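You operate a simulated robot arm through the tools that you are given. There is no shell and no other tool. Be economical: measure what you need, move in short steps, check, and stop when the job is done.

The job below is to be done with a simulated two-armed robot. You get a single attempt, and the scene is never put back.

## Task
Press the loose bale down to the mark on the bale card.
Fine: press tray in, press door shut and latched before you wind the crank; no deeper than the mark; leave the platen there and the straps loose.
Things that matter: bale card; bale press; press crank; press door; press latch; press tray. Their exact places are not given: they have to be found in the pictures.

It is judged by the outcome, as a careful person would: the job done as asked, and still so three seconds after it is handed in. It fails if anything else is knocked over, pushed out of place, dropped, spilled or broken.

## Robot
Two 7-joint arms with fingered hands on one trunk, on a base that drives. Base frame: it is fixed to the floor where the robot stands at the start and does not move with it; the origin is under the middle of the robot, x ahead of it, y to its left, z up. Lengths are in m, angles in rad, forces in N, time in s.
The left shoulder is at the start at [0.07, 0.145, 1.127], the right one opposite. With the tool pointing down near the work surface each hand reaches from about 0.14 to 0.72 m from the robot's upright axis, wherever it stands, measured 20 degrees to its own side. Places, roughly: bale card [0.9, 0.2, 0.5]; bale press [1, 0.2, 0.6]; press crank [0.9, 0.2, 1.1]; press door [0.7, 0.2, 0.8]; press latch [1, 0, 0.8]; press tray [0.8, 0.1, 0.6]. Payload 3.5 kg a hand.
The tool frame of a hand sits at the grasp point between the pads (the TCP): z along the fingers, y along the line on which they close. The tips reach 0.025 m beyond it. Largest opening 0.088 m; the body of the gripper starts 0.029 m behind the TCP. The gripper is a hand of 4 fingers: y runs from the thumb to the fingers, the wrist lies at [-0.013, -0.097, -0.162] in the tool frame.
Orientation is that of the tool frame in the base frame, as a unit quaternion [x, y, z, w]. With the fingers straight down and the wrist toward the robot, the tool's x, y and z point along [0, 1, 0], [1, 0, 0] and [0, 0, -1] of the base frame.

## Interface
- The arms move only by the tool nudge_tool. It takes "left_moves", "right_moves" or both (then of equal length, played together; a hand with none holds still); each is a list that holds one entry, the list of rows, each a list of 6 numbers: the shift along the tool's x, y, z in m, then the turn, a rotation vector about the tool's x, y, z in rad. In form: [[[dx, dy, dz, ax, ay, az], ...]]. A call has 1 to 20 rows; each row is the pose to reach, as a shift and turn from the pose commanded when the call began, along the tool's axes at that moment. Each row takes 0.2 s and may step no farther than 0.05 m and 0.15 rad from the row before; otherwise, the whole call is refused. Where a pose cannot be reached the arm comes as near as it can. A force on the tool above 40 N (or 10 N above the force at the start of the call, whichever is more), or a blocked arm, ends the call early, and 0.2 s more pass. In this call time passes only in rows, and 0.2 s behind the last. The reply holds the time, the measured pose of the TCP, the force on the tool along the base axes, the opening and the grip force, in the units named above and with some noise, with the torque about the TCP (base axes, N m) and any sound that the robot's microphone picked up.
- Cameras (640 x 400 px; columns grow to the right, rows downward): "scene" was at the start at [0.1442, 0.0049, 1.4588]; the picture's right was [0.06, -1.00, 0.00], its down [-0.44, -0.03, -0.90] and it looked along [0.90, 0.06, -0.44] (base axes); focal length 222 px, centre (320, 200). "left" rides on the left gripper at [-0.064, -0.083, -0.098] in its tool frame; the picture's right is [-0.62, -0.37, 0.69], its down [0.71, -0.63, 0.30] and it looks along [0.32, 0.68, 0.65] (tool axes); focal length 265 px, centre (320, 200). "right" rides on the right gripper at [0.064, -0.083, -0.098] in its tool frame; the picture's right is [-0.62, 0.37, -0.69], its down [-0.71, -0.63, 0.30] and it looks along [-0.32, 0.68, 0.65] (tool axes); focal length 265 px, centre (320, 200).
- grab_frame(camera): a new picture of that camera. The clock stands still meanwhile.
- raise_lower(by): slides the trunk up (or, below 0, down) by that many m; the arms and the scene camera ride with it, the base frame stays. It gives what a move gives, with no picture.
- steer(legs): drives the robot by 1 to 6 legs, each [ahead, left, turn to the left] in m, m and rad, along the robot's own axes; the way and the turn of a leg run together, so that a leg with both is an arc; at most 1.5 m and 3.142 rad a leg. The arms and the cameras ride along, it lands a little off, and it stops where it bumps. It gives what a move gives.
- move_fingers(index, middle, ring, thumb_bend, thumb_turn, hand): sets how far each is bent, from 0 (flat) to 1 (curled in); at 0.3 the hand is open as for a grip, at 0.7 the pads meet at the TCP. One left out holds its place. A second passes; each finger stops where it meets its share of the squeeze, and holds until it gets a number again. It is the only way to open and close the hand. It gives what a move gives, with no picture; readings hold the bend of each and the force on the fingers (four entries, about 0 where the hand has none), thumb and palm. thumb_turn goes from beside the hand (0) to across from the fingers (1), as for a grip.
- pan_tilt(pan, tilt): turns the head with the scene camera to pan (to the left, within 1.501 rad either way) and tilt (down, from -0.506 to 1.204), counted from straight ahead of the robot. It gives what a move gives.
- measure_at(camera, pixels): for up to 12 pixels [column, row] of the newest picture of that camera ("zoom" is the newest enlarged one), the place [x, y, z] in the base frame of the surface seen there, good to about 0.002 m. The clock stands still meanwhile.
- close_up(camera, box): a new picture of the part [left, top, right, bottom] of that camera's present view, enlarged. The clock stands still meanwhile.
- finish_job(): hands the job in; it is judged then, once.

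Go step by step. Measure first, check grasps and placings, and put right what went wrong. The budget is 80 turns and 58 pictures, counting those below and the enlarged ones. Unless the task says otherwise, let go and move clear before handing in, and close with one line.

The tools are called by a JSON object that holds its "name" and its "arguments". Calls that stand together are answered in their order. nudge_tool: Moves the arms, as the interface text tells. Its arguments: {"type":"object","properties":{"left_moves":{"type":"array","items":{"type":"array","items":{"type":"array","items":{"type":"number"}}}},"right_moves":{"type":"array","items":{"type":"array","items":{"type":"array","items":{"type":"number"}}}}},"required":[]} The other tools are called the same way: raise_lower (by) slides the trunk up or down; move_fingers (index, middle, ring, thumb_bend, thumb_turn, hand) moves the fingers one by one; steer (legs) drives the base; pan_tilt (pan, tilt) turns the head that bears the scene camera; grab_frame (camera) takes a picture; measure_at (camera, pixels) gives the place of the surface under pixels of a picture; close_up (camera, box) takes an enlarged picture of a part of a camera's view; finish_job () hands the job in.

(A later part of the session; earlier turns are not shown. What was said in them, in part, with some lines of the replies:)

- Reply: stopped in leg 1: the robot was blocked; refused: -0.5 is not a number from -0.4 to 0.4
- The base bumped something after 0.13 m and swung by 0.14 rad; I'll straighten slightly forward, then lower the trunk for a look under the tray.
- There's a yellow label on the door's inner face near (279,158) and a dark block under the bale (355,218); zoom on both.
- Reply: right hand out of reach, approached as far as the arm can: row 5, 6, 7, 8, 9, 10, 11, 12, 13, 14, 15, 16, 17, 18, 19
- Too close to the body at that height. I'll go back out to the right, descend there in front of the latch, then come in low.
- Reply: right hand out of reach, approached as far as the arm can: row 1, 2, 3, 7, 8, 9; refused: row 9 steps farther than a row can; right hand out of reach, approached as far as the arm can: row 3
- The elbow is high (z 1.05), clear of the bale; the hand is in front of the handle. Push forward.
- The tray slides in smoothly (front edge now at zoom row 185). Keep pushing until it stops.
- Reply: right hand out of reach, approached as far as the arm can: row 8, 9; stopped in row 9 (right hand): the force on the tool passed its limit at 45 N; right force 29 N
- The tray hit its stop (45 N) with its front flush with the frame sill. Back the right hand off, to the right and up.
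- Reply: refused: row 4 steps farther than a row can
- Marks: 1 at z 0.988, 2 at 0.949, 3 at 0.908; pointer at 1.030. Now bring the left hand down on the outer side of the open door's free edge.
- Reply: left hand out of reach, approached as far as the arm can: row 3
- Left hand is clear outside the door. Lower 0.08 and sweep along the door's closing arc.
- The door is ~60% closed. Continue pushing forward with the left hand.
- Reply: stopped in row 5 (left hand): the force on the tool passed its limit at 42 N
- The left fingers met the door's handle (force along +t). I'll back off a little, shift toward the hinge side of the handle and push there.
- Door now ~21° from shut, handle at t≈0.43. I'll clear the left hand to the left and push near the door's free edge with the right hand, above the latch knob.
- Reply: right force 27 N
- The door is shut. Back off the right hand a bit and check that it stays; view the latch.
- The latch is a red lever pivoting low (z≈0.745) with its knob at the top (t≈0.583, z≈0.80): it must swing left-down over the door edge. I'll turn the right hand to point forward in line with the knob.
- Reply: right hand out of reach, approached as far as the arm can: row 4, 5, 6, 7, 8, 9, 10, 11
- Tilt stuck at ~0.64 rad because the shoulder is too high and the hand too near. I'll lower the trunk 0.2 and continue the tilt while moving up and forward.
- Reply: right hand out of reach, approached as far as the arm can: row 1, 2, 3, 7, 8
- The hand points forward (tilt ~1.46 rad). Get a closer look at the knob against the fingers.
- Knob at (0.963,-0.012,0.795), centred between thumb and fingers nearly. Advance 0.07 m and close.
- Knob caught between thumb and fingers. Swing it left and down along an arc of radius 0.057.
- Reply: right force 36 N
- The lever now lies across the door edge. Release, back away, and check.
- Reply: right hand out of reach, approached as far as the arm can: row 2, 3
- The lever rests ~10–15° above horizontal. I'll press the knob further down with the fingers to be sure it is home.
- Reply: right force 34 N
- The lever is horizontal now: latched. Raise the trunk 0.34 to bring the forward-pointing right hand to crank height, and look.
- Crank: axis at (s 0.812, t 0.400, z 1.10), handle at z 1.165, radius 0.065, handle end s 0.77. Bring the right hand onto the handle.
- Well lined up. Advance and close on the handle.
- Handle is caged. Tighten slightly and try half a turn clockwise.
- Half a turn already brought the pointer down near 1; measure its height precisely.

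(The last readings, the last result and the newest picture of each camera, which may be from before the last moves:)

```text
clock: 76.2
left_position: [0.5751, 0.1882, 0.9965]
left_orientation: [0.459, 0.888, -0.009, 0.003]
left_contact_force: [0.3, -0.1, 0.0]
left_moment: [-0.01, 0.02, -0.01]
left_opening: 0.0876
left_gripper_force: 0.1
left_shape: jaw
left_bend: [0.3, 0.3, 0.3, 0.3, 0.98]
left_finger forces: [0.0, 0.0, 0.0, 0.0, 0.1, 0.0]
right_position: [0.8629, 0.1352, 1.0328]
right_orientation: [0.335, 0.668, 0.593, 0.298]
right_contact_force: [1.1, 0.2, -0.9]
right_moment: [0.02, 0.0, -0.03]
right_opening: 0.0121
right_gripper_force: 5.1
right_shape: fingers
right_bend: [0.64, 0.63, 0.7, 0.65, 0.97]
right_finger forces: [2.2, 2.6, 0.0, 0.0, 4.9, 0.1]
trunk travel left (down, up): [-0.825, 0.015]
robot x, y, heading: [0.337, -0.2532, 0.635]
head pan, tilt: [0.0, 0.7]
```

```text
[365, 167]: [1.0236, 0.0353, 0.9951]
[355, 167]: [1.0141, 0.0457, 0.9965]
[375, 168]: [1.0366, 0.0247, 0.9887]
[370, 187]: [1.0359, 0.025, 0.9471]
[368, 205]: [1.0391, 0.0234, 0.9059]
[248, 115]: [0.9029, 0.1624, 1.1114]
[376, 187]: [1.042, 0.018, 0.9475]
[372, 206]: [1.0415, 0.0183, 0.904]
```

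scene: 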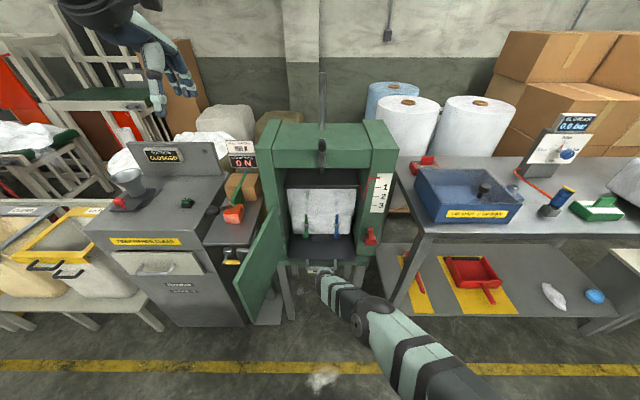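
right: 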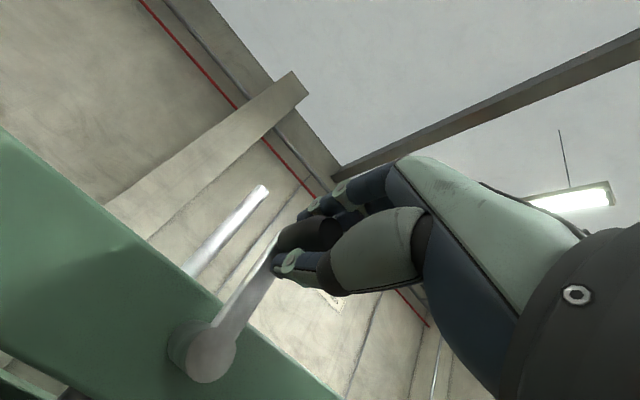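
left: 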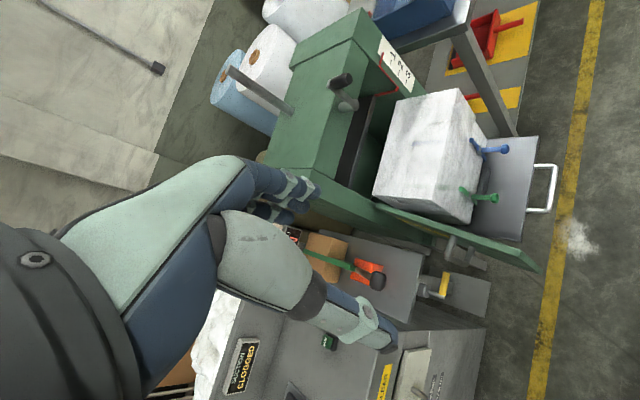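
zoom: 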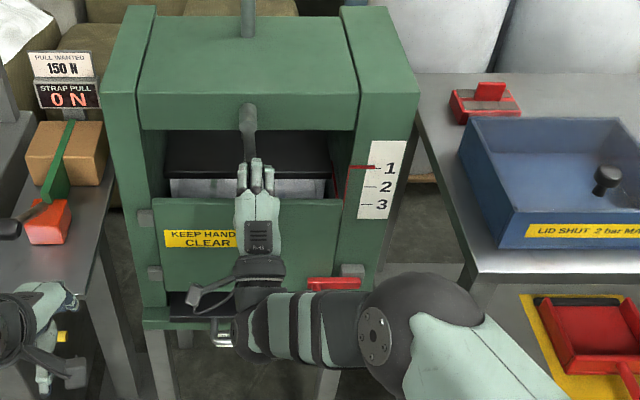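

The pointer is at z≈0.995 (−0.035 for half a turn); mark 3 is at 0.907. Another half turn, then check.

{"name": "nudge_tool", "arguments": {"right_moves": [[[0.0201, 0.0032, -0.0004, 0, 0, 0], [0.0382, 0.0123, -0.0014, 0, 0, 0], [0.0526, 0.0267, -0.003, 0, 0, 0], [0.0618, 0.0446, -0.0051, 0, 0, 0], [0.065, 0.0646, -0.0073, 0, 0, 0], [0.0618, 0.0845, -0.0096, 0, 0, 0], [0.0526, 0.1025, -0.0117, 0, 0, 0], [0.0382, 0.1168, -0.0133, 0, 0, 0], [0.0201, 0.126, -0.0143, 0, 0, 0], [0, 0.1292, -0.0147, 0, 0, 0]]]}}

{"name": "close_up", "arguments": {"camera": "scene", "box": [320, 190, 400, 250]}}

```text
clock: 78.4
left_position: [0.5758, 0.1865, 0.9981]
left_orientation: [0.46, 0.888, -0.009, 0.003]
left_contact_force: [0.1, 0.3, 0.5]
left_moment: [-0.04, -0.01, -0.03]
left_opening: 0.0879
left_gripper_force: 0.0
left_shape: jaw
left_bend: [0.3, 0.3, 0.3, 0.3, 0.98]
left_finger forces: [0.0, 0.1, 0.0, 0.0, 0.0, 0.0]
right_position: [0.866, 0.1311, 1.1654]
right_orientation: [0.335, 0.668, 0.594, 0.297]
right_contact_force: [-0.2, -0.7, 0.3]
right_moment: [0.02, -0.01, -0.01]
right_opening: 0.001
right_gripper_force: 0.1
right_shape: fingers
right_bend: [0.68, 0.66, 0.7, 0.7, 0.97]
right_finger forces: [0.0, 0.1, 0.1, 0.1, 0.1, 0.0]
trunk travel left (down, up): [-0.825, 0.015]
robot x, y, heading: [0.3319, -0.2504, 0.634]
head pan, tilt: [0.0, 0.7]
```

```text
6.67 times, centred on (360, 220) of scene
```

zoom: 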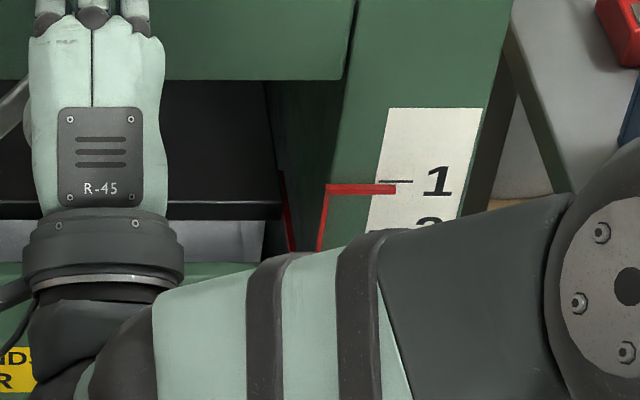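

The fingers slipped off the handle (opening 0.001); pointer is only just under 1. Open, back away and find the crank.

{"name": "move_fingers", "arguments": {"hand": "right", "index": 0.3, "middle": 0.3, "ring": 0.3, "thumb_bend": 0.3}}

{"name": "nudge_tool", "arguments": {"right_moves": [[[0, -0.005, -0.04, 0, 0, 0], [0, -0.008, -0.065, 0, 0, 0]]]}}

{"name": "grab_frame", "arguments": {"camera": "right"}}

```text
clock: 79.4
left_position: [0.5753, 0.1866, 0.9968]
left_orientation: [0.459, 0.888, -0.009, 0.002]
left_contact_force: [0.4, 0.2, -0.3]
left_moment: [0.05, 0.01, 0.02]
left_opening: 0.0878
left_gripper_force: 0.1
left_shape: jaw
left_bend: [0.3, 0.3, 0.3, 0.3, 0.98]
left_finger forces: [0.0, 0.1, 0.1, 0.0, 0.1, 0.0]
right_position: [0.8646, 0.1325, 1.1636]
right_orientation: [0.335, 0.667, 0.595, 0.298]
right_contact_force: [0.5, -0.3, 0.5]
right_moment: [-0.02, 0.0, 0.02]
right_opening: 0.0845
right_gripper_force: 0.1
right_shape: fingers
right_bend: [0.3, 0.3, 0.3, 0.3, 0.97]
right_finger forces: [0.1, 0.0, 0.0, 0.0, 0.0, 0.0]
trunk travel left (down, up): [-0.825, 0.015]
robot x, y, heading: [0.3304, -0.254, 0.642]
head pan, tilt: [0.0, 0.7]
```

```text
clock: 80.0
left_position: [0.575, 0.1866, 0.9978]
left_orientation: [0.46, 0.888, -0.008, 0.003]
left_contact_force: [-0.2, -0.4, 0.2]
left_moment: [-0.04, 0.01, 0.0]
left_opening: 0.0876
left_gripper_force: 0.1
left_shape: jaw
left_bend: [0.3, 0.3, 0.3, 0.3, 0.98]
left_finger forces: [0.0, 0.0, 0.0, 0.0, 0.1, 0.0]
right_position: [0.812, 0.0939, 1.1662]
right_orientation: [0.335, 0.668, 0.594, 0.297]
right_contact_force: [0.2, 0.2, 0.3]
right_moment: [0.01, 0.02, 0.03]
right_opening: 0.0843
right_gripper_force: 0.1
right_shape: fingers
right_bend: [0.3, 0.3, 0.3, 0.3, 0.97]
right_finger forces: [0.0, 0.0, 0.0, 0.0, 0.1, 0.1]
trunk travel left (down, up): [-0.825, 0.015]
robot x, y, heading: [0.3363, -0.2507, 0.64]
head pan, tilt: [0.0, 0.7]
```

```text
9 pictures are left
```

right: 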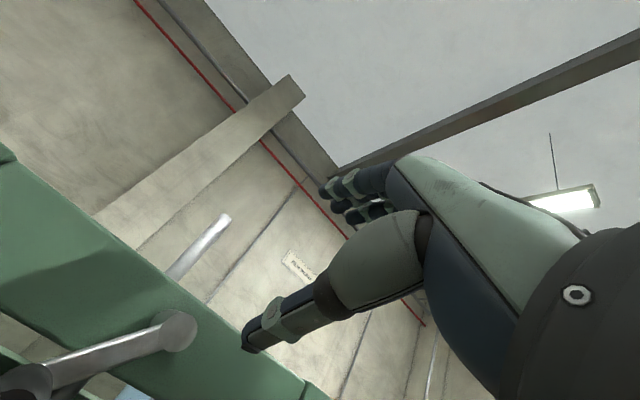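

{"name": "measure_at", "arguments": {"camera": "right", "pixels": [[28, 376], [20, 375], [45, 378], [180, 328], [100, 355], [10, 385]]}}

{"name": "measure_at", "arguments": {"camera": "zoom", "pixels": [[375, 188], [340, 188], [395, 182]]}}

```text
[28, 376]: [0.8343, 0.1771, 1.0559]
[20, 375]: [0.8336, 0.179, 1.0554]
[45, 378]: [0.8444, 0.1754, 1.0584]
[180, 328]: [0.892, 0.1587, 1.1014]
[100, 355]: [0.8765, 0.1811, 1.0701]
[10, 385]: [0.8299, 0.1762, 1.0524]
```

```text
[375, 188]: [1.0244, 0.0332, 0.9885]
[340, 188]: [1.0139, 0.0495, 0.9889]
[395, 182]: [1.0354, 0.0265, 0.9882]
```

Handle found at (s 0.776, t 0.352, z 1.052), 45° past bottom; pointer at 0.9885. I'll regrip deeper, centred under the middle finger (hand 0.015 further right).

{"name": "nudge_tool", "arguments": {"right_moves": [[[0.013, -0.037, 0.004, 0, 0, 0], [0.026, -0.074, 0.008, 0, 0, 0], [0.039, -0.11, 0.0125, 0, 0, 0], [0.039, -0.106, 0.05, 0, 0, 0], [0.039, -0.102, 0.087, 0, 0, 0]]]}}

{"name": "move_fingers", "arguments": {"hand": "right", "index": 0.75, "middle": 0.72, "ring": 0.75, "thumb_bend": 0.72}}

{"name": "grab_frame", "arguments": {"camera": "right"}}

```text
clock: 81.2
left_position: [0.5753, 0.1872, 0.9974]
left_orientation: [0.459, 0.888, -0.009, 0.004]
left_contact_force: [-0.1, -0.6, -0.7]
left_moment: [0.01, 0.01, 0.01]
left_opening: 0.0879
left_gripper_force: 0.0
left_shape: jaw
left_bend: [0.3, 0.3, 0.3, 0.3, 0.98]
left_finger forces: [0.0, 0.1, 0.0, 0.1, 0.0, 0.0]
right_position: [0.848, 0.1737, 1.054]
right_orientation: [0.336, 0.668, 0.594, 0.298]
right_contact_force: [0.7, 0.1, -0.4]
right_moment: [0.0, 0.06, -0.02]
right_opening: 0.0846
right_gripper_force: 0.0
right_shape: fingers
right_bend: [0.3, 0.3, 0.3, 0.3, 0.97]
right_finger forces: [0.1, 0.0, 0.0, 0.0, 0.0, 0.0]
trunk travel left (down, up): [-0.825, 0.015]
robot x, y, heading: [0.3352, -0.2549, 0.635]
head pan, tilt: [0.0, 0.7]
```

```text
clock: 82.2
left_position: [0.5731, 0.1884, 0.9968]
left_orientation: [0.459, 0.888, -0.009, 0.004]
left_contact_force: [-0.1, -0.2, -0.7]
left_moment: [-0.01, 0.01, 0.0]
left_opening: 0.0877
left_gripper_force: 0.1
left_shape: jaw
left_bend: [0.3, 0.3, 0.3, 0.3, 0.98]
left_finger forces: [0.0, 0.0, 0.0, 0.1, 0.0, 0.0]
right_position: [0.8445, 0.1742, 1.056]
right_orientation: [0.334, 0.668, 0.594, 0.298]
right_contact_force: [-4.9, 4.6, 3.1]
right_moment: [0.09, -0.65, 0.12]
right_opening: 0.0158
right_gripper_force: 17.4
right_shape: fingers
right_bend: [0.73, 0.53, 0.75, 0.6, 0.97]
right_finger forces: [7.3, 13.7, 0.0, 0.0, 14.4, 0.1]
trunk travel left (down, up): [-0.825, 0.015]
robot x, y, heading: [0.3368, -0.2545, 0.636]
head pan, tilt: [0.0, 0.7]
```

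```text
8 pictures are left
```

right: 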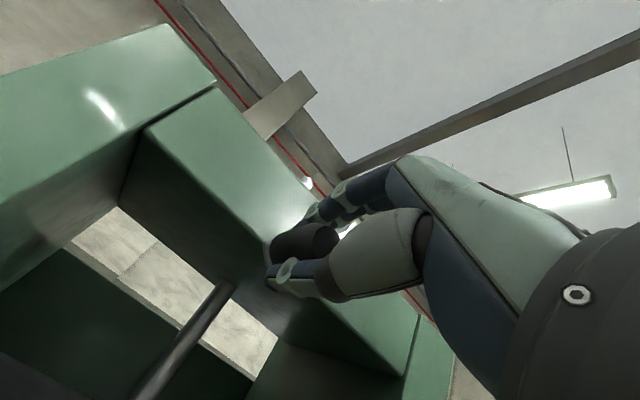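

A solid grip now (middle on the handle, index and ring as side walls, thumb 14 N). Wind on 225° clockwise to the right-hand position, then check.

{"name": "nudge_tool", "arguments": {"right_moves": [[[0.0143, 0.0213, -0.0024, 0, 0, 0], [0.0193, 0.0464, -0.0053, 0, 0, 0], [0.0143, 0.0714, -0.0081, 0, 0, 0], [0, 0.0927, -0.0105, 0, 0, 0], [-0.0214, 0.1069, -0.0122, 0, 0, 0], [-0.0467, 0.112, -0.0127, 0, 0, 0], [-0.0719, 0.1069, -0.0122, 0, 0, 0], [-0.0933, 0.0927, -0.0105, 0, 0, 0], [-0.1076, 0.0714, -0.0081, 0, 0, 0], [-0.1127, 0.0464, -0.0053, 0, 0, 0]]]}}

{"name": "close_up", "arguments": {"camera": "scene", "box": [290, 170, 410, 260]}}

```text
clock: 84.4
left_position: [0.5762, 0.1872, 0.9967]
left_orientation: [0.459, 0.888, -0.01, 0.002]
left_contact_force: [0.1, -0.5, 0.5]
left_moment: [0.01, 0.05, 0.03]
left_opening: 0.0877
left_gripper_force: 0.0
left_shape: jaw
left_bend: [0.3, 0.3, 0.3, 0.3, 0.98]
left_finger forces: [0.0, 0.2, 0.1, 0.1, 0.0, 0.1]
right_position: [0.9169, 0.0809, 1.0992]
right_orientation: [0.335, 0.668, 0.595, 0.297]
right_contact_force: [0.1, -1.0, 1.0]
right_moment: [-0.02, 0.02, 0.0]
right_opening: 0.0
right_gripper_force: 0.1
right_shape: fingers
right_bend: [0.75, 0.64, 0.75, 0.69, 0.98]
right_finger forces: [0.0, 0.0, 0.0, 0.0, 0.0, 0.0]
trunk travel left (down, up): [-0.825, 0.015]
robot x, y, heading: [0.3331, -0.2494, 0.635]
head pan, tilt: [0.0, 0.7]
```

```text
4.44 times, centred on (350, 215) of scene
```

zoom: 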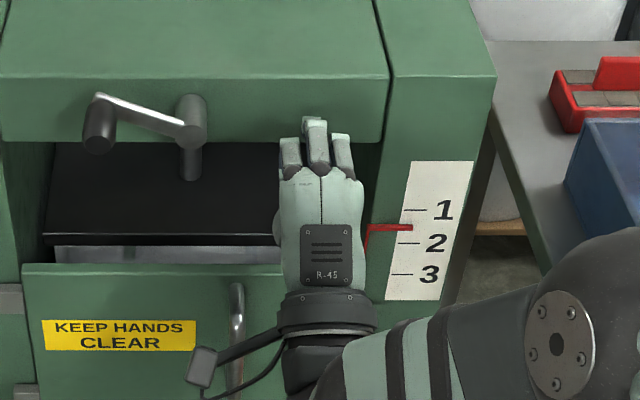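

It slipped again after reaching the left side (handle at zoom 98,140); pointer between 1 and 2. Measure both.

{"name": "measure_at", "arguments": {"camera": "zoom", "pixels": [[390, 228], [405, 227], [372, 230], [98, 140], [98, 128], [98, 150], [190, 125], [88, 140], [110, 140], [405, 243], [400, 274]]}}

```text
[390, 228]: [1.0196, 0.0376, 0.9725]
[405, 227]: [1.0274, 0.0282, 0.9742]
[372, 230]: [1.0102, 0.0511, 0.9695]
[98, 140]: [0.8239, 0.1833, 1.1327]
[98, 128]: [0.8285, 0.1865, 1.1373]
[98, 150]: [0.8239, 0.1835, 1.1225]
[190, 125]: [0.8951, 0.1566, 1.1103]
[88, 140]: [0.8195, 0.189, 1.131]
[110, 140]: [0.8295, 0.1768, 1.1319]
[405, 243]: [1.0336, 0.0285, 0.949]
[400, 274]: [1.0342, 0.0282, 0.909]
```

Handle is at (s 0.772, t 0.341, z 1.126), φ≈293°; rate ≈0.07 m per turn, pointer 0.9725. The grip was too shallow on the 3-cm handle; I'll back off, reopen and regrip 0.013 m deeper.

{"name": "nudge_tool", "arguments": {"right_moves": [[[0, -0.0045, -0.04, 0, 0, 0], [0, -0.009, -0.08, 0, 0, 0]]]}}

{"name": "move_fingers", "arguments": {"hand": "right", "index": 0.35, "middle": 0.35, "ring": 0.35, "thumb_bend": 0.35}}

{"name": "nudge_tool", "arguments": {"right_moves": [[[0.041, 0.01, -0.001, 0, 0, 0], [0.082, 0.02, -0.002, 0, 0, 0], [0.1226, 0.0288, -0.0033, 0, 0, 0]]]}}

```text
clock: 85.0
left_position: [0.5747, 0.1874, 0.9982]
left_orientation: [0.459, 0.888, -0.009, 0.004]
left_contact_force: [-0.3, -0.5, 0.6]
left_moment: [-0.01, -0.03, -0.02]
left_opening: 0.0875
left_gripper_force: 0.1
left_shape: jaw
left_bend: [0.3, 0.3, 0.3, 0.3, 0.98]
left_finger forces: [0.1, 0.0, 0.1, 0.0, 0.0, 0.0]
right_position: [0.852, 0.0281, 1.1016]
right_orientation: [0.335, 0.667, 0.595, 0.298]
right_contact_force: [0.4, 0.0, -0.4]
right_moment: [-0.01, 0.0, 0.0]
right_opening: 0.0002
right_gripper_force: 0.0
right_shape: fingers
right_bend: [0.75, 0.64, 0.75, 0.69, 0.98]
right_finger forces: [0.0, 0.0, 0.0, 0.0, 0.0, 0.1]
trunk travel left (down, up): [-0.825, 0.015]
robot x, y, heading: [0.3357, -0.2556, 0.636]
head pan, tilt: [0.0, 0.7]
```

```text
clock: 86.0
left_position: [0.5749, 0.1863, 0.9968]
left_orientation: [0.459, 0.888, -0.009, 0.004]
left_contact_force: [-0.2, 0.5, 0.3]
left_moment: [0.01, 0.04, -0.03]
left_opening: 0.0878
left_gripper_force: 0.1
left_shape: jaw
left_bend: [0.3, 0.3, 0.3, 0.3, 0.98]
left_finger forces: [0.0, 0.1, 0.0, 0.0, 0.0, 0.1]
right_position: [0.8526, 0.03, 1.0995]
right_orientation: [0.335, 0.667, 0.595, 0.298]
right_contact_force: [0.0, -0.1, 0.3]
right_moment: [0.0, 0.01, -0.02]
right_opening: 0.0737
right_gripper_force: 0.1
right_shape: fingers
right_bend: [0.35, 0.35, 0.35, 0.35, 0.98]
right_finger forces: [0.1, 0.1, 0.0, 0.0, 0.0, 0.0]
trunk travel left (down, up): [-0.825, 0.015]
robot x, y, heading: [0.3332, -0.2519, 0.636]
head pan, tilt: [0.0, 0.7]
```

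```text
clock: 86.8
left_position: [0.5747, 0.1873, 0.9964]
left_orientation: [0.459, 0.888, -0.01, 0.004]
left_contact_force: [-0.1, 0.0, 0.5]
left_moment: [0.03, -0.02, 0.0]
left_opening: 0.0874
left_gripper_force: 0.1
left_shape: jaw
left_bend: [0.3, 0.3, 0.3, 0.3, 0.98]
left_finger forces: [0.0, 0.1, 0.0, 0.1, 0.0, 0.0]
right_position: [0.7769, 0.1321, 1.1316]
right_orientation: [0.335, 0.668, 0.594, 0.298]
right_contact_force: [-0.9, 0.4, -0.2]
right_moment: [-0.03, 0.01, 0.0]
right_opening: 0.0738
right_gripper_force: 0.0
right_shape: fingers
right_bend: [0.35, 0.35, 0.35, 0.35, 0.98]
right_finger forces: [0.1, 0.1, 0.1, 0.0, 0.0, 0.0]
trunk travel left (down, up): [-0.825, 0.015]
robot x, y, heading: [0.3311, -0.2517, 0.635]
head pan, tilt: [0.0, 0.7]
```

{"name": "nudge_tool", "arguments": {"right_moves": [[[0, 0.002, 0.035, 0, 0, 0], [0, 0.005, 0.065, 0, 0, 0], [0, 0.0075, 0.0925, 0, 0, 0]]]}}

{"name": "move_fingers", "arguments": {"hand": "right", "index": 0.78, "middle": 0.78, "ring": 0.78, "thumb_bend": 0.78}}

```text
clock: 87.6
left_position: [0.5748, 0.188, 0.9963]
left_orientation: [0.459, 0.888, -0.01, 0.003]
left_contact_force: [0.2, 0.3, -0.2]
left_moment: [0.03, -0.03, 0.01]
left_opening: 0.0876
left_gripper_force: 0.0
left_shape: jaw
left_bend: [0.3, 0.3, 0.3, 0.3, 0.98]
left_finger forces: [0.0, 0.0, 0.0, 0.0, 0.1, 0.0]
right_position: [0.8533, 0.1858, 1.1255]
right_orientation: [0.336, 0.669, 0.593, 0.297]
right_contact_force: [-0.3, 0.9, 0.6]
right_moment: [0.01, 0.01, 0.0]
right_opening: 0.0741
right_gripper_force: 0.0
right_shape: fingers
right_bend: [0.35, 0.35, 0.35, 0.35, 0.98]
right_finger forces: [0.0, 0.0, 0.0, 0.0, 0.0, 0.0]
trunk travel left (down, up): [-0.825, 0.015]
robot x, y, heading: [0.3358, -0.247, 0.638]
head pan, tilt: [0.0, 0.7]
```

```text
clock: 88.6
left_position: [0.5768, 0.1873, 0.9965]
left_orientation: [0.46, 0.888, -0.01, 0.002]
left_contact_force: [0.4, 0.0, -0.6]
left_moment: [0.01, -0.02, 0.0]
left_opening: 0.0879
left_gripper_force: 0.0
left_shape: jaw
left_bend: [0.3, 0.3, 0.3, 0.3, 0.98]
left_finger forces: [0.1, 0.0, 0.0, 0.1, 0.0, 0.0]
right_position: [0.854, 0.1872, 1.1253]
right_orientation: [0.336, 0.667, 0.593, 0.299]
right_contact_force: [5.7, 3.8, 2.3]
right_moment: [-0.02, -0.04, 0.04]
right_opening: 0.0097
right_gripper_force: 15.5
right_shape: fingers
right_bend: [0.72, 0.73, 0.78, 0.66, 0.96]
right_finger forces: [9.1, 10.0, 0.0, 0.0, 11.8, 0.1]
trunk travel left (down, up): [-0.825, 0.015]
robot x, y, heading: [0.3383, -0.2488, 0.636]
head pan, tilt: [0.0, 0.7]
```

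{"name": "nudge_tool", "arguments": {"right_moves": [[[-0.0061, 0.0112, -0.0013, 0, 0, 0], [-0.0143, 0.0211, -0.0024, 0, 0, 0], [-0.0245, 0.0295, -0.0033, 0, 0, 0], [-0.036, 0.0355, -0.004, 0, 0, 0], [-0.049, 0.0392, -0.0045, 0, 0, 0], [-0.0617, 0.0405, -0.0046, 0, 0, 0]]]}}

```text
clock: 90.0
left_position: [0.5738, 0.1891, 0.9955]
left_orientation: [0.458, 0.889, -0.01, 0.003]
left_contact_force: [0.7, 0.6, 0.2]
left_moment: [0.0, 0.04, 0.02]
left_opening: 0.0877
left_gripper_force: 0.0
left_shape: jaw
left_bend: [0.3, 0.3, 0.3, 0.3, 0.98]
left_finger forces: [0.0, 0.0, 0.0, 0.0, 0.0, 0.1]
right_position: [0.8891, 0.1393, 1.167]
right_orientation: [0.335, 0.667, 0.595, 0.298]
right_contact_force: [0.1, 7.1, -1.6]
right_moment: [0.21, 0.32, 0.17]
right_opening: 0.016
right_gripper_force: 21.9
right_shape: fingers
right_bend: [0.73, 0.77, 0.78, 0.66, 0.84]
right_finger forces: [20.2, 0.0, 0.0, 0.0, 23.4, 0.1]
trunk travel left (down, up): [-0.825, 0.015]
robot x, y, heading: [0.3344, -0.2538, 0.641]
head pan, tilt: [0.0, 0.7]
```

Still holding (index 20 N, thumb 23 N) at the top. Continue down the right side to the bottom.

{"name": "nudge_tool", "arguments": {"right_moves": [[[-0.0207, -0.0033, 0.0004, 0, 0, 0], [-0.0394, -0.0127, 0.0014, 0, 0, 0], [-0.0542, -0.0275, 0.0031, 0, 0, 0], [-0.0637, -0.046, 0.0052, 0, 0, 0], [-0.067, -0.0666, 0.0076, 0, 0, 0], [-0.0637, -0.0871, 0.0099, 0, 0, 0], [-0.0542, -0.1056, 0.012, 0, 0, 0], [-0.0394, -0.1204, 0.0137, 0, 0, 0]]]}}

{"name": "close_up", "arguments": {"camera": "scene", "box": [290, 170, 410, 260]}}

```text
clock: 91.8
left_position: [0.5771, 0.1862, 0.9962]
left_orientation: [0.459, 0.888, -0.009, 0.001]
left_contact_force: [0.2, -0.7, -0.2]
left_moment: [-0.03, -0.02, -0.02]
left_opening: 0.088
left_gripper_force: 0.0
left_shape: jaw
left_bend: [0.3, 0.3, 0.3, 0.3, 0.98]
left_finger forces: [0.0, 0.0, 0.0, 0.1, 0.1, 0.0]
right_position: [0.9155, 0.1021, 1.0395]
right_orientation: [0.337, 0.67, 0.59, 0.298]
right_contact_force: [6.0, -10.3, -12.9]
right_moment: [-0.15, 0.17, -0.12]
right_opening: 0.0
right_gripper_force: 16.2
right_shape: fingers
right_bend: [0.74, 0.77, 0.78, 0.72, 0.95]
right_finger forces: [32.8, 0.1, 0.0, 0.0, 0.0, 0.0]
trunk travel left (down, up): [-0.825, 0.015]
robot x, y, heading: [0.3374, -0.2506, 0.639]
head pan, tilt: [0.0, 0.7]
```

```text
4.44 times, centred on (350, 215) of scene
```

zoom: 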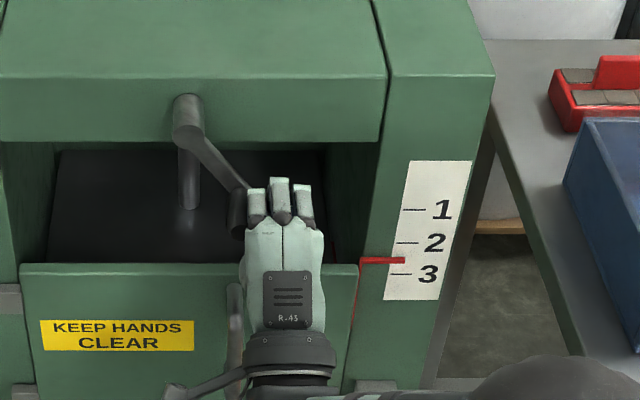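

The pointer is now between 2 and 3, with the index finger against the right of the handle at zoom (236,210). Measure.

{"name": "measure_at", "arguments": {"camera": "zoom", "pixels": [[375, 260], [390, 260], [403, 260], [365, 262], [405, 243], [398, 274], [402, 274], [236, 210], [236, 230], [186, 110], [236, 195]]}}

```text
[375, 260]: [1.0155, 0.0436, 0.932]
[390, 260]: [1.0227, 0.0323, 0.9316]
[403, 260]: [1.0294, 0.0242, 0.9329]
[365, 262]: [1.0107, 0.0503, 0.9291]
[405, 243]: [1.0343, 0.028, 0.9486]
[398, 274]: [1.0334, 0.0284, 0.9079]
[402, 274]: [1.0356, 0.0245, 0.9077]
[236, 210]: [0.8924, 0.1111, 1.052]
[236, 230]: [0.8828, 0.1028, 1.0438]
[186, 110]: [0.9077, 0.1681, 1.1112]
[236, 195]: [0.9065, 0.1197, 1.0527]
```

Pointer 0.932, mark 3 0.908: about 122° more (to φ≈627°, handle pointing left). Back off and regrip firmly, centred as in the second grip.

{"name": "nudge_tool", "arguments": {"right_moves": [[[-0.008, -0.001, -0.01, 0, 0, 0], [-0.008, -0.005, -0.05, 0, 0, 0], [-0.008, -0.01, -0.09, 0, 0, 0]]]}}

{"name": "move_fingers", "arguments": {"hand": "right", "index": 0.32, "middle": 0.32, "ring": 0.32, "thumb_bend": 0.32, "thumb_turn": 0.98}}

{"name": "grab_frame", "arguments": {"camera": "right"}}

```text
clock: 92.6
left_position: [0.5757, 0.1871, 0.9969]
left_orientation: [0.458, 0.889, -0.009, 0.003]
left_contact_force: [-0.6, -0.6, -0.7]
left_moment: [0.0, 0.01, -0.02]
left_opening: 0.0878
left_gripper_force: 0.2
left_shape: jaw
left_bend: [0.3, 0.3, 0.3, 0.3, 0.98]
left_finger forces: [0.0, 0.1, 0.1, 0.1, 0.0, 0.0]
right_position: [0.8458, 0.0456, 1.045]
right_orientation: [0.335, 0.667, 0.595, 0.298]
right_contact_force: [0.2, 0.2, 0.6]
right_moment: [0.02, -0.03, 0.02]
right_opening: 0.0004
right_gripper_force: 0.0
right_shape: fingers
right_bend: [0.74, 0.77, 0.78, 0.72, 0.96]
right_finger forces: [0.0, 0.1, 0.0, 0.0, 0.0, 0.0]
trunk travel left (down, up): [-0.825, 0.015]
robot x, y, heading: [0.3368, -0.2516, 0.637]
head pan, tilt: [0.0, 0.7]
```

```text
clock: 93.6
left_position: [0.5746, 0.1868, 0.9964]
left_orientation: [0.46, 0.888, -0.01, 0.004]
left_contact_force: [0.6, -1.4, -0.2]
left_moment: [-0.04, -0.01, 0.03]
left_opening: 0.0874
left_gripper_force: 0.1
left_shape: jaw
left_bend: [0.3, 0.3, 0.3, 0.3, 0.98]
left_finger forces: [0.0, 0.0, 0.1, 0.0, 0.1, 0.0]
right_position: [0.8468, 0.0444, 1.0453]
right_orientation: [0.336, 0.668, 0.594, 0.298]
right_contact_force: [0.2, 0.1, -0.2]
right_moment: [0.02, -0.01, -0.03]
right_opening: 0.0804
right_gripper_force: 0.1
right_shape: fingers
right_bend: [0.32, 0.32, 0.32, 0.32, 0.96]
right_finger forces: [0.0, 0.0, 0.0, 0.1, 0.0, 0.0]
trunk travel left (down, up): [-0.825, 0.015]
robot x, y, heading: [0.3345, -0.2502, 0.638]
head pan, tilt: [0.0, 0.7]
```

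```text
5 pictures are left
```

right: 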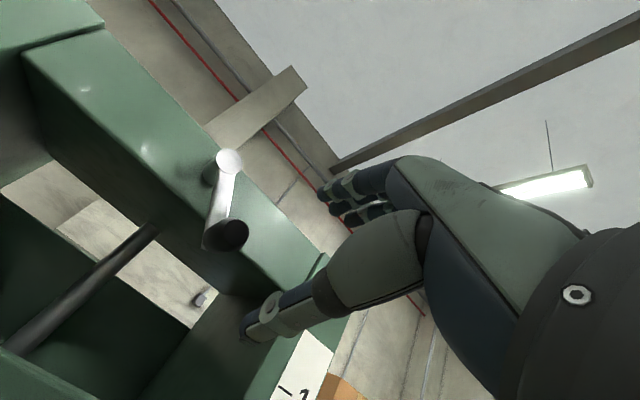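

{"name": "measure_at", "arguments": {"camera": "right", "pixels": [[230, 236], [238, 228], [222, 244], [228, 160], [207, 235]]}}

```text
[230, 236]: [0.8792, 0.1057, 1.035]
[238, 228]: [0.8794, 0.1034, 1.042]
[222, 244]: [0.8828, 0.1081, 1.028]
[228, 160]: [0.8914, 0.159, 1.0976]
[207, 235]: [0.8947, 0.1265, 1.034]
```

Handle end at (s 0.770, t 0.436, z 1.036). Advance and close.

{"name": "nudge_tool", "arguments": {"right_moves": [[[0.018, -0.007, 0.001, 0, 0, 0], [0.018, -0.003, 0.04, 0, 0, 0], [0.018, 0.002, 0.08, 0, 0, 0]]]}}

{"name": "move_fingers", "arguments": {"hand": "right", "index": 0.78, "middle": 0.75, "ring": 0.78, "thumb_bend": 0.78}}

```text
clock: 94.4
left_position: [0.5776, 0.1875, 0.9962]
left_orientation: [0.46, 0.888, -0.01, 0.002]
left_contact_force: [0.4, 0.0, 0.8]
left_moment: [0.02, -0.01, 0.03]
left_opening: 0.0875
left_gripper_force: 0.0
left_shape: jaw
left_bend: [0.3, 0.3, 0.3, 0.3, 0.98]
left_finger forces: [0.0, 0.0, 0.0, 0.0, 0.1, 0.1]
right_position: [0.8998, 0.1066, 1.0366]
right_orientation: [0.336, 0.668, 0.594, 0.298]
right_contact_force: [0.5, 0.2, 0.5]
right_moment: [0.0, -0.01, -0.01]
right_opening: 0.0805
right_gripper_force: 0.0
right_shape: fingers
right_bend: [0.32, 0.32, 0.32, 0.32, 0.96]
right_finger forces: [0.0, 0.0, 0.1, 0.1, 0.0, 0.0]
trunk travel left (down, up): [-0.825, 0.015]
robot x, y, heading: [0.3339, -0.2506, 0.633]
head pan, tilt: [0.0, 0.7]
```

```text
clock: 95.4
left_position: [0.576, 0.1885, 0.997]
left_orientation: [0.459, 0.889, -0.009, 0.003]
left_contact_force: [0.8, -0.2, 0.2]
left_moment: [0.03, -0.01, 0.01]
left_opening: 0.0875
left_gripper_force: 0.0
left_shape: jaw
left_bend: [0.3, 0.3, 0.3, 0.3, 0.98]
left_finger forces: [0.0, 0.1, 0.1, 0.0, 0.1, 0.1]
right_position: [0.8978, 0.1057, 1.0373]
right_orientation: [0.336, 0.667, 0.595, 0.299]
right_contact_force: [2.8, 1.0, 0.5]
right_moment: [0.04, -0.05, -0.05]
right_opening: 0.0104
right_gripper_force: 7.9
right_shape: fingers
right_bend: [0.58, 0.75, 0.78, 0.7, 1.0]
right_finger forces: [8.7, 0.0, 0.1, 0.0, 7.8, 0.0]
trunk travel left (down, up): [-0.825, 0.015]
robot x, y, heading: [0.3357, -0.2547, 0.639]
head pan, tilt: [0.0, 0.7]
```

Index on the handle with the middle finger as wall behind it. Wind to φ≈610° (handle lower-left).

{"name": "nudge_tool", "arguments": {"right_moves": [[[0.0162, -0.0067, 0.0008, 0, 0, 0], [0.0335, -0.0089, 0.001, 0, 0, 0], [0.0508, -0.0067, 0.0008, 0, 0, 0], [0.067, 0, 0, 0, 0, 0], [0.0809, 0.0105, -0.0012, 0, 0, 0], [0.0915, 0.0243, -0.0028, 0, 0, 0], [0.0965, 0.0349, -0.004, 0, 0, 0]]]}}

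{"name": "close_up", "arguments": {"camera": "scene", "box": [290, 170, 410, 260]}}

```text
clock: 97.0
left_position: [0.5774, 0.1848, 0.9977]
left_orientation: [0.46, 0.888, -0.008, 0.002]
left_contact_force: [0.4, -0.7, -0.4]
left_moment: [-0.02, 0.03, -0.03]
left_opening: 0.0876
left_gripper_force: 0.0
left_shape: jaw
left_bend: [0.3, 0.3, 0.3, 0.3, 0.98]
left_finger forces: [0.0, 0.1, 0.0, 0.0, 0.1, 0.1]
right_position: [0.8432, 0.1797, 1.0735]
right_orientation: [0.336, 0.668, 0.594, 0.298]
right_contact_force: [7.8, -10.1, 1.9]
right_moment: [0.09, 0.04, -0.25]
right_opening: 0.0
right_gripper_force: 7.7
right_shape: fingers
right_bend: [0.71, 0.75, 0.78, 0.76, 1.0]
right_finger forces: [16.4, 0.1, 0.0, 0.1, 0.1, 0.0]
trunk travel left (down, up): [-0.825, 0.015]
robot x, y, heading: [0.3337, -0.2531, 0.637]
head pan, tilt: [0.0, 0.7]
```

```text
4.44 times, centred on (350, 215) of scene
```

zoom: 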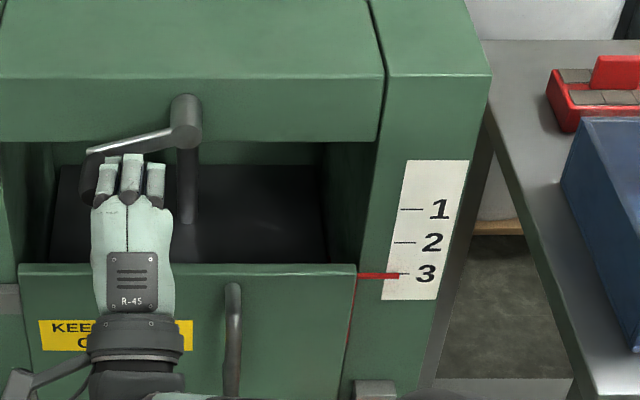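

The pointer is almost on 3. Measure it exactly.

{"name": "measure_at", "arguments": {"camera": "zoom", "pixels": [[362, 276], [370, 276], [380, 276], [390, 276], [396, 276], [403, 273], [406, 273], [92, 170], [92, 185], [186, 110], [404, 242], [402, 209]]}}

{"name": "close_up", "arguments": {"camera": "scene", "box": [352, 224, 376, 240]}}

```text
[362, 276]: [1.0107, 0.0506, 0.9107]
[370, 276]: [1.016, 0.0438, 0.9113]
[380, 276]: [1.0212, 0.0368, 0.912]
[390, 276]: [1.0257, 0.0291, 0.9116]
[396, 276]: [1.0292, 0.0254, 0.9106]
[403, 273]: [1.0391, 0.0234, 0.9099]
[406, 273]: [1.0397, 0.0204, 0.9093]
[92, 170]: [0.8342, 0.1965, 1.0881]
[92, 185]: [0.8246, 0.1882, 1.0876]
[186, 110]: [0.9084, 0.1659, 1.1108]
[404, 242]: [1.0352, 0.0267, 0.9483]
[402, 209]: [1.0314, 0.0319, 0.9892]
```

```text
16.00 times, centred on (364, 232) of scene
```

zoom: 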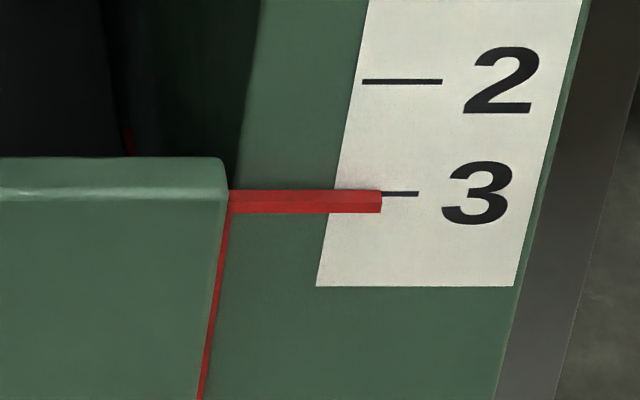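

{"name": "measure_at", "arguments": {"camera": "zoom", "pixels": [[390, 194], [400, 194], [410, 194], [415, 194], [375, 190], [375, 193], [375, 198], [375, 204], [375, 210], [345, 204], [300, 204], [260, 204]]}}

{"name": "measure_at", "arguments": {"camera": "zoom", "pixels": [[390, 81], [410, 81], [430, 81], [395, 194], [405, 194], [360, 210], [360, 198], [330, 210], [330, 198], [270, 210], [270, 198]]}}

```text
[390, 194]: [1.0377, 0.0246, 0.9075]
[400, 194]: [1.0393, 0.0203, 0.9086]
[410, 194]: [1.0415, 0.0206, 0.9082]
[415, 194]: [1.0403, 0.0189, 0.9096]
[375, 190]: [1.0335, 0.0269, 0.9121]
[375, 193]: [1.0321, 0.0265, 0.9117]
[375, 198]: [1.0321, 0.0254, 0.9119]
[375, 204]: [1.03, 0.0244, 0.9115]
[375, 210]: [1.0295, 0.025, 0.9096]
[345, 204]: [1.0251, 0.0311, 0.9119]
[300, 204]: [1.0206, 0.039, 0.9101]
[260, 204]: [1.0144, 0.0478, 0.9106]
```

```text
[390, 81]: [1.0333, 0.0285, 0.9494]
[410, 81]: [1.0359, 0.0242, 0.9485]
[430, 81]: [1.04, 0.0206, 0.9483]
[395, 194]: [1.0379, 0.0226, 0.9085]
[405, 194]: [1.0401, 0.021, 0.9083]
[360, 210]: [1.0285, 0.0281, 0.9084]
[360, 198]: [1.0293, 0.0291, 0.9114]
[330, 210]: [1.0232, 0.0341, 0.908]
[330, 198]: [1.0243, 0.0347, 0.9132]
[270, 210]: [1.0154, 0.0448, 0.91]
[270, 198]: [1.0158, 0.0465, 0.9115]
```

Mark 3 lies at z 0.9085, pointer centre at 0.9105: 2 mm short. I'll regrip and add ~6° for the last bit.

{"name": "nudge_tool", "arguments": {"right_moves": [[[-0.008, -0.001, -0.01, 0, 0, 0], [-0.008, -0.005, -0.045, 0, 0, 0], [-0.008, -0.009, -0.08, 0, 0, 0]]]}}

{"name": "move_fingers", "arguments": {"hand": "right", "index": 0.32, "middle": 0.32, "ring": 0.32, "thumb_bend": 0.32}}

{"name": "grab_frame", "arguments": {"camera": "right"}}

```text
clock: 97.8
left_position: [0.5744, 0.1872, 0.9967]
left_orientation: [0.458, 0.889, -0.009, 0.002]
left_contact_force: [-0.4, 0.0, -1.1]
left_moment: [-0.01, 0.01, -0.02]
left_opening: 0.0877
left_gripper_force: 0.1
left_shape: jaw
left_bend: [0.3, 0.3, 0.3, 0.3, 0.98]
left_finger forces: [0.0, 0.1, 0.0, 0.0, 0.1, 0.0]
right_position: [0.7791, 0.1291, 1.0729]
right_orientation: [0.335, 0.668, 0.594, 0.298]
right_contact_force: [0.3, 0.3, 0.1]
right_moment: [0.02, 0.0, -0.01]
right_opening: 0.0001
right_gripper_force: 0.1
right_shape: fingers
right_bend: [0.71, 0.75, 0.78, 0.76, 1.0]
right_finger forces: [0.1, 0.0, 0.0, 0.1, 0.0, 0.0]
trunk travel left (down, up): [-0.825, 0.015]
robot x, y, heading: [0.3345, -0.2479, 0.642]
head pan, tilt: [0.0, 0.7]
```

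```text
clock: 98.8
left_position: [0.5745, 0.1877, 0.9978]
left_orientation: [0.458, 0.889, -0.009, 0.003]
left_contact_force: [0.1, 0.5, -0.1]
left_moment: [0.02, 0.0, 0.02]
left_opening: 0.088
left_gripper_force: 0.2
left_shape: jaw
left_bend: [0.3, 0.3, 0.3, 0.3, 0.98]
left_finger forces: [0.0, 0.0, 0.0, 0.0, 0.0, 0.0]
right_position: [0.7802, 0.1296, 1.0728]
right_orientation: [0.335, 0.668, 0.594, 0.297]
right_contact_force: [-0.3, -0.4, 0.2]
right_moment: [-0.02, 0.02, 0.0]
right_opening: 0.0803
right_gripper_force: 0.0
right_shape: fingers
right_bend: [0.32, 0.32, 0.32, 0.32, 0.96]
right_finger forces: [0.0, 0.1, 0.0, 0.0, 0.0, 0.1]
trunk travel left (down, up): [-0.825, 0.015]
robot x, y, heading: [0.3364, -0.2538, 0.636]
head pan, tilt: [0.0, 0.7]
```

```text
2 pictures are left
```

right: 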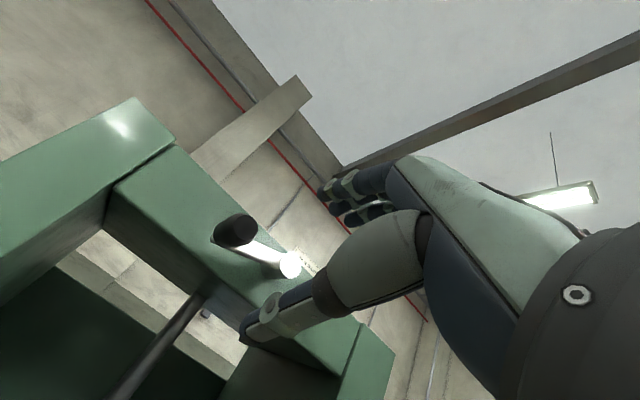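

{"name": "measure_at", "arguments": {"camera": "right", "pixels": [[235, 230], [242, 222], [228, 238], [222, 226], [290, 264]]}}

```text
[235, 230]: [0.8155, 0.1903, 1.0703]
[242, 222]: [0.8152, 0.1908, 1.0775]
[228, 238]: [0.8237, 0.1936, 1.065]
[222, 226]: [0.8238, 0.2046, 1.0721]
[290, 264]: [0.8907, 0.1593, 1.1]
```

{"name": "nudge_tool", "arguments": {"right_moves": [[[0.016, 0, 0.0, 0, 0, 0], [0.016, 0.0047, 0.042, 0, 0, 0], [0.016, 0.0094, 0.0825, 0, 0, 0]]]}}

{"name": "move_fingers", "arguments": {"hand": "right", "index": 0.75, "middle": 0.75, "ring": 0.75, "thumb_bend": 0.72}}

{"name": "nudge_tool", "arguments": {"right_moves": [[[0.001, 0.003, 0, 0, 0, 0], [0.002, 0.006, 0, 0, 0, 0], [0.003, 0.009, 0, 0, 0, 0]]]}}

{"name": "close_up", "arguments": {"camera": "scene", "box": [346, 222, 376, 240]}}

```text
clock: 99.6
left_position: [0.5764, 0.1875, 0.9973]
left_orientation: [0.459, 0.888, -0.009, 0.003]
left_contact_force: [0.4, -0.2, -0.2]
left_moment: [0.02, -0.01, -0.01]
left_opening: 0.0875
left_gripper_force: 0.1
left_shape: jaw
left_bend: [0.3, 0.3, 0.3, 0.3, 0.98]
left_finger forces: [0.0, 0.1, 0.0, 0.0, 0.0, 0.0]
right_position: [0.8378, 0.1907, 1.0731]
right_orientation: [0.336, 0.668, 0.593, 0.298]
right_contact_force: [0.1, 0.1, -0.3]
right_moment: [-0.03, 0.03, 0.0]
right_opening: 0.0804
right_gripper_force: 0.1
right_shape: fingers
right_bend: [0.32, 0.32, 0.32, 0.32, 0.96]
right_finger forces: [0.1, 0.0, 0.0, 0.0, 0.0, 0.1]
trunk travel left (down, up): [-0.825, 0.015]
robot x, y, heading: [0.3348, -0.2544, 0.634]
head pan, tilt: [0.0, 0.7]
```

```text
clock: 100.6
left_position: [0.5755, 0.1877, 0.999]
left_orientation: [0.459, 0.888, -0.009, 0.004]
left_contact_force: [0.1, -0.2, 0.2]
left_moment: [0.04, 0.01, -0.05]
left_opening: 0.0877
left_gripper_force: 0.0
left_shape: jaw
left_bend: [0.3, 0.3, 0.3, 0.3, 0.98]
left_finger forces: [0.0, 0.0, 0.0, 0.0, 0.0, 0.0]
right_position: [0.8369, 0.1911, 1.0753]
right_orientation: [0.335, 0.666, 0.595, 0.299]
right_contact_force: [4.5, 4.2, 11.1]
right_moment: [-0.07, -0.76, 0.1]
right_opening: 0.0162
right_gripper_force: 21.7
right_shape: fingers
right_bend: [0.73, 0.63, 0.59, 0.6, 1.0]
right_finger forces: [6.6, 9.2, 10.8, 0.0, 16.0, 0.1]
trunk travel left (down, up): [-0.825, 0.015]
robot x, y, heading: [0.332, -0.2536, 0.638]
head pan, tilt: [0.0, 0.7]
```

```text
clock: 101.4
left_position: [0.5748, 0.1863, 0.9973]
left_orientation: [0.459, 0.888, -0.009, 0.003]
left_contact_force: [-0.6, -0.5, -1.1]
left_moment: [-0.03, 0.01, -0.01]
left_opening: 0.0875
left_gripper_force: 0.1
left_shape: jaw
left_bend: [0.3, 0.3, 0.3, 0.3, 0.98]
left_finger forces: [0.0, 0.0, 0.0, 0.0, 0.1, 0.0]
right_position: [0.8365, 0.193, 1.0823]
right_orientation: [0.335, 0.669, 0.593, 0.297]
right_contact_force: [0.5, -2.2, 2.8]
right_moment: [-0.02, -0.51, 0.08]
right_opening: 0.0162
right_gripper_force: 19.1
right_shape: fingers
right_bend: [0.73, 0.64, 0.62, 0.6, 1.0]
right_finger forces: [6.9, 6.6, 6.2, 0.0, 18.0, 0.0]
trunk travel left (down, up): [-0.825, 0.015]
robot x, y, heading: [0.3347, -0.2519, 0.636]
head pan, tilt: [0.0, 0.7]
```

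```text
16.00 times, centred on (361, 231) of scene
```

zoom: 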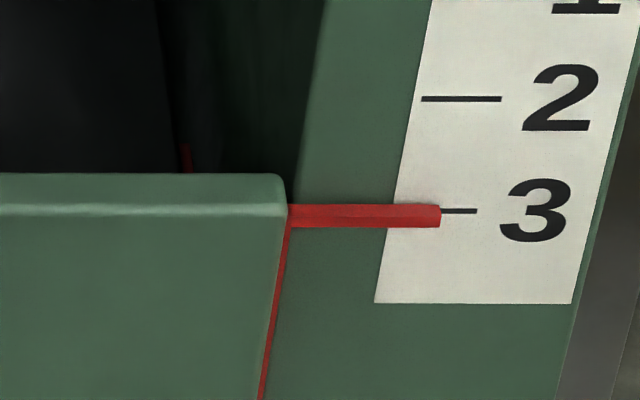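

{"name": "measure_at", "arguments": {"camera": "zoom", "pixels": [[460, 211], [450, 211], [470, 211], [455, 211], [435, 216], [420, 216], [400, 216], [380, 216], [360, 216], [340, 216], [320, 216], [300, 216]]}}

{"name": "measure_at", "arguments": {"camera": "zoom", "pixels": [[430, 224], [410, 224], [390, 224], [370, 224], [350, 224], [330, 224], [430, 210], [410, 210], [390, 210], [370, 210], [350, 210], [330, 210]]}}

```text
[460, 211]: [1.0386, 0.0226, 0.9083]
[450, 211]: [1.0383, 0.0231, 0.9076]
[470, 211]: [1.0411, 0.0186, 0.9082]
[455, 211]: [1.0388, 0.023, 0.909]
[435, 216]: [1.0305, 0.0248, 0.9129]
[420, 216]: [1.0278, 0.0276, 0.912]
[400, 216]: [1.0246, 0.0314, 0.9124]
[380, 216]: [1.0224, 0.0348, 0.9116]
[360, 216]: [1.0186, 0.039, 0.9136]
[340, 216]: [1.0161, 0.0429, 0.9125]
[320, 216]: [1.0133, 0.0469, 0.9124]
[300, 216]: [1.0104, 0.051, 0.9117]
```

```text
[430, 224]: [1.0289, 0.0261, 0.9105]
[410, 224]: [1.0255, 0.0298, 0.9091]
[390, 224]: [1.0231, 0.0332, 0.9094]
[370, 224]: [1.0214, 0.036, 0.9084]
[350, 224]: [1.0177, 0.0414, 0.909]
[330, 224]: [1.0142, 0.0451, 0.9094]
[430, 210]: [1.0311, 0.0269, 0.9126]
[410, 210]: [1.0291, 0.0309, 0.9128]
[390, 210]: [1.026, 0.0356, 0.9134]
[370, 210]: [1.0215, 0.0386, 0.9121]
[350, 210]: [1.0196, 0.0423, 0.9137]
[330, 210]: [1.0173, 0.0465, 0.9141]
```

Pointer centre ~0.9115, mark 0.9083: about 3 mm short. The grip is firm (thumb 18 N), so wind ~12° more, kept just shy of the mark.

{"name": "nudge_tool", "arguments": {"right_moves": [[[0.0012, 0.005, -0.0005, 0, 0, 0], [0.0022, 0.0095, -0.001, 0, 0, 0], [0.0029, 0.0136, -0.0015, 0, 0, 0]]]}}

```text
clock: 102.2
left_position: [0.5752, 0.1857, 0.9974]
left_orientation: [0.459, 0.888, -0.008, 0.003]
left_contact_force: [0.6, -0.3, 0.2]
left_moment: [0.02, -0.02, -0.01]
left_opening: 0.0878
left_gripper_force: 0.0
left_shape: jaw
left_bend: [0.3, 0.3, 0.3, 0.3, 0.98]
left_finger forces: [0.0, 0.1, 0.1, 0.0, 0.0, 0.1]
right_position: [0.8346, 0.1974, 1.0958]
right_orientation: [0.335, 0.668, 0.594, 0.298]
right_contact_force: [-5.2, -5.8, -2.9]
right_moment: [0.02, -0.06, 0.0]
right_opening: 0.0159
right_gripper_force: 13.5
right_shape: fingers
right_bend: [0.73, 0.73, 0.71, 0.61, 1.0]
right_finger forces: [8.6, 4.1, 0.0, 0.0, 14.7, 0.1]
trunk travel left (down, up): [-0.825, 0.015]
robot x, y, heading: [0.3365, -0.2487, 0.638]
head pan, tilt: [0.0, 0.7]
```

Still gripped after the move. Release, back away and take the last picture of the scale.

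{"name": "move_fingers", "arguments": {"hand": "right", "index": 0.32, "middle": 0.32, "ring": 0.32, "thumb_bend": 0.32}}

{"name": "nudge_tool", "arguments": {"right_moves": [[[0, -0.005, -0.042, 0, 0, 0], [0, -0.01, -0.084, 0, 0, 0]]]}}

{"name": "close_up", "arguments": {"camera": "scene", "box": [295, 180, 375, 240]}}

```text
clock: 103.2
left_position: [0.5754, 0.1879, 0.9975]
left_orientation: [0.459, 0.888, -0.01, 0.002]
left_contact_force: [-0.9, 0.1, -0.3]
left_moment: [0.02, -0.01, 0.0]
left_opening: 0.0877
left_gripper_force: 0.0
left_shape: jaw
left_bend: [0.3, 0.3, 0.3, 0.3, 0.98]
left_finger forces: [0.0, 0.1, 0.1, 0.0, 0.0, 0.0]
right_position: [0.8361, 0.1965, 1.0965]
right_orientation: [0.336, 0.668, 0.594, 0.298]
right_contact_force: [-0.2, -0.2, 0.5]
right_moment: [0.04, 0.0, -0.01]
right_opening: 0.0802
right_gripper_force: 0.2
right_shape: fingers
right_bend: [0.32, 0.32, 0.32, 0.32, 0.96]
right_finger forces: [0.0, 0.0, 0.1, 0.1, 0.1, 0.0]
trunk travel left (down, up): [-0.825, 0.015]
robot x, y, heading: [0.3335, -0.2518, 0.635]
head pan, tilt: [0.0, 0.7]
```

```text
clock: 103.8
left_position: [0.5742, 0.1874, 0.997]
left_orientation: [0.46, 0.888, -0.009, 0.003]
left_contact_force: [-0.2, 0.1, 0.8]
left_moment: [0.03, -0.01, 0.01]
left_opening: 0.0878
left_gripper_force: 0.0
left_shape: jaw
left_bend: [0.3, 0.3, 0.3, 0.3, 0.98]
left_finger forces: [0.0, 0.1, 0.0, 0.0, 0.0, 0.0]
right_position: [0.7658, 0.1462, 1.0981]
right_orientation: [0.335, 0.668, 0.594, 0.298]
right_contact_force: [-0.9, 0.0, 0.3]
right_moment: [-0.01, 0.03, 0.02]
right_opening: 0.0806
right_gripper_force: 0.1
right_shape: fingers
right_bend: [0.32, 0.32, 0.32, 0.32, 0.96]
right_finger forces: [0.0, 0.0, 0.0, 0.1, 0.0, 0.1]
trunk travel left (down, up): [-0.825, 0.015]
robot x, y, heading: [0.3378, -0.2493, 0.635]
head pan, tilt: [0.0, 0.7]
```

```text
6.67 times, centred on (335, 210) of scene
```

zoom: 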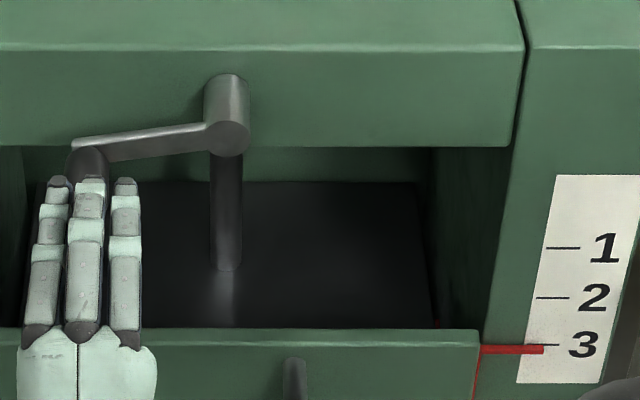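

{"name": "measure_at", "arguments": {"camera": "zoom", "pixels": [[490, 350], [500, 350], [510, 350], [520, 350], [530, 350], [538, 350], [552, 345], [556, 345], [500, 347], [520, 347], [500, 353], [520, 353]]}}

{"name": "measure_at", "arguments": {"camera": "zoom", "pixels": [[550, 345], [554, 345], [495, 350], [505, 350], [515, 350], [525, 350], [535, 350], [550, 297], [560, 297], [92, 155], [228, 138], [105, 152]]}}

```text
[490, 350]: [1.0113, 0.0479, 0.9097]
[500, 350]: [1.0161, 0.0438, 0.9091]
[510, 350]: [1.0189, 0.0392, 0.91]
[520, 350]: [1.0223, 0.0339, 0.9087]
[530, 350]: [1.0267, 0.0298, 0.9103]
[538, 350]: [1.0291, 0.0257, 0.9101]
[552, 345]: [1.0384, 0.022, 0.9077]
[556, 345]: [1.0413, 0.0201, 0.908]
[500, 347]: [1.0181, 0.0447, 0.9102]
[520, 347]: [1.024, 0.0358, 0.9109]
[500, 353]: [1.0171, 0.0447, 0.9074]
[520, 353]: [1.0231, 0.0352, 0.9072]
```

```text
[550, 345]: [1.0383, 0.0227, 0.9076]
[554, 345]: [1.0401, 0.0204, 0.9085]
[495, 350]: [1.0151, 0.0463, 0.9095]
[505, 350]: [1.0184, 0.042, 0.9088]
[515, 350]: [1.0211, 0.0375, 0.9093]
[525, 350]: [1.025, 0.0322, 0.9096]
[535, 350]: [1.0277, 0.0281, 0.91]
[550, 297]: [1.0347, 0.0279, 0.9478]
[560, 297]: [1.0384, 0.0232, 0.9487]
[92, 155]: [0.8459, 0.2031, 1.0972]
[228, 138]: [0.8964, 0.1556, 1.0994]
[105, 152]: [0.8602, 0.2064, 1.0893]
```

The pointer centre is at 0.909 against mark 3 at 0.908: on the mark, not deeper, and it holds with the hand off. Move the hand a little clear and hand in.

{"name": "nudge_tool", "arguments": {"right_moves": [[[-0.04, 0, -0.005, 0, 0, 0], [-0.08, 0, -0.01, 0, 0, 0], [-0.12, 0, -0.01, 0, 0, 0]]]}}

{"name": "finish_job", "arguments": {}}

```text
clock: 104.6
left_position: [0.5747, 0.1861, 0.9973]
left_orientation: [0.459, 0.889, -0.01, 0.003]
left_contact_force: [-0.4, 0.5, 0.6]
left_moment: [0.03, 0.01, -0.01]
left_opening: 0.0875
left_gripper_force: 0.1
left_shape: jaw
left_bend: [0.3, 0.3, 0.3, 0.3, 0.98]
left_finger forces: [0.1, 0.0, 0.0, 0.0, 0.1, 0.0]
right_position: [0.8354, 0.0429, 1.1046]
right_orientation: [0.335, 0.669, 0.594, 0.296]
right_contact_force: [0.1, 0.0, 0.2]
right_moment: [-0.04, 0.0, 0.0]
right_opening: 0.0803
right_gripper_force: 0.0
right_shape: fingers
right_bend: [0.32, 0.32, 0.32, 0.32, 0.96]
right_finger forces: [0.0, 0.0, 0.0, 0.0, 0.0, 0.0]
right hand out of reach, approached as far as the arm can: row 3
trunk travel left (down, up): [-0.825, 0.015]
robot x, y, heading: [0.3349, -0.2492, 0.634]
head pan, tilt: [0.0, 0.7]
```

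```text
The job is handed in.
```

The bale is pressed to mark 3, as the card asks: the pointer sits about 1 mm above the line and held there with the hand off. The tray is in, the door was shut and latched before winding, and the straps were not touched. Early on, the base bumped something behind it while backing up; I only saw a rack-like object there and did not check whether it moved.
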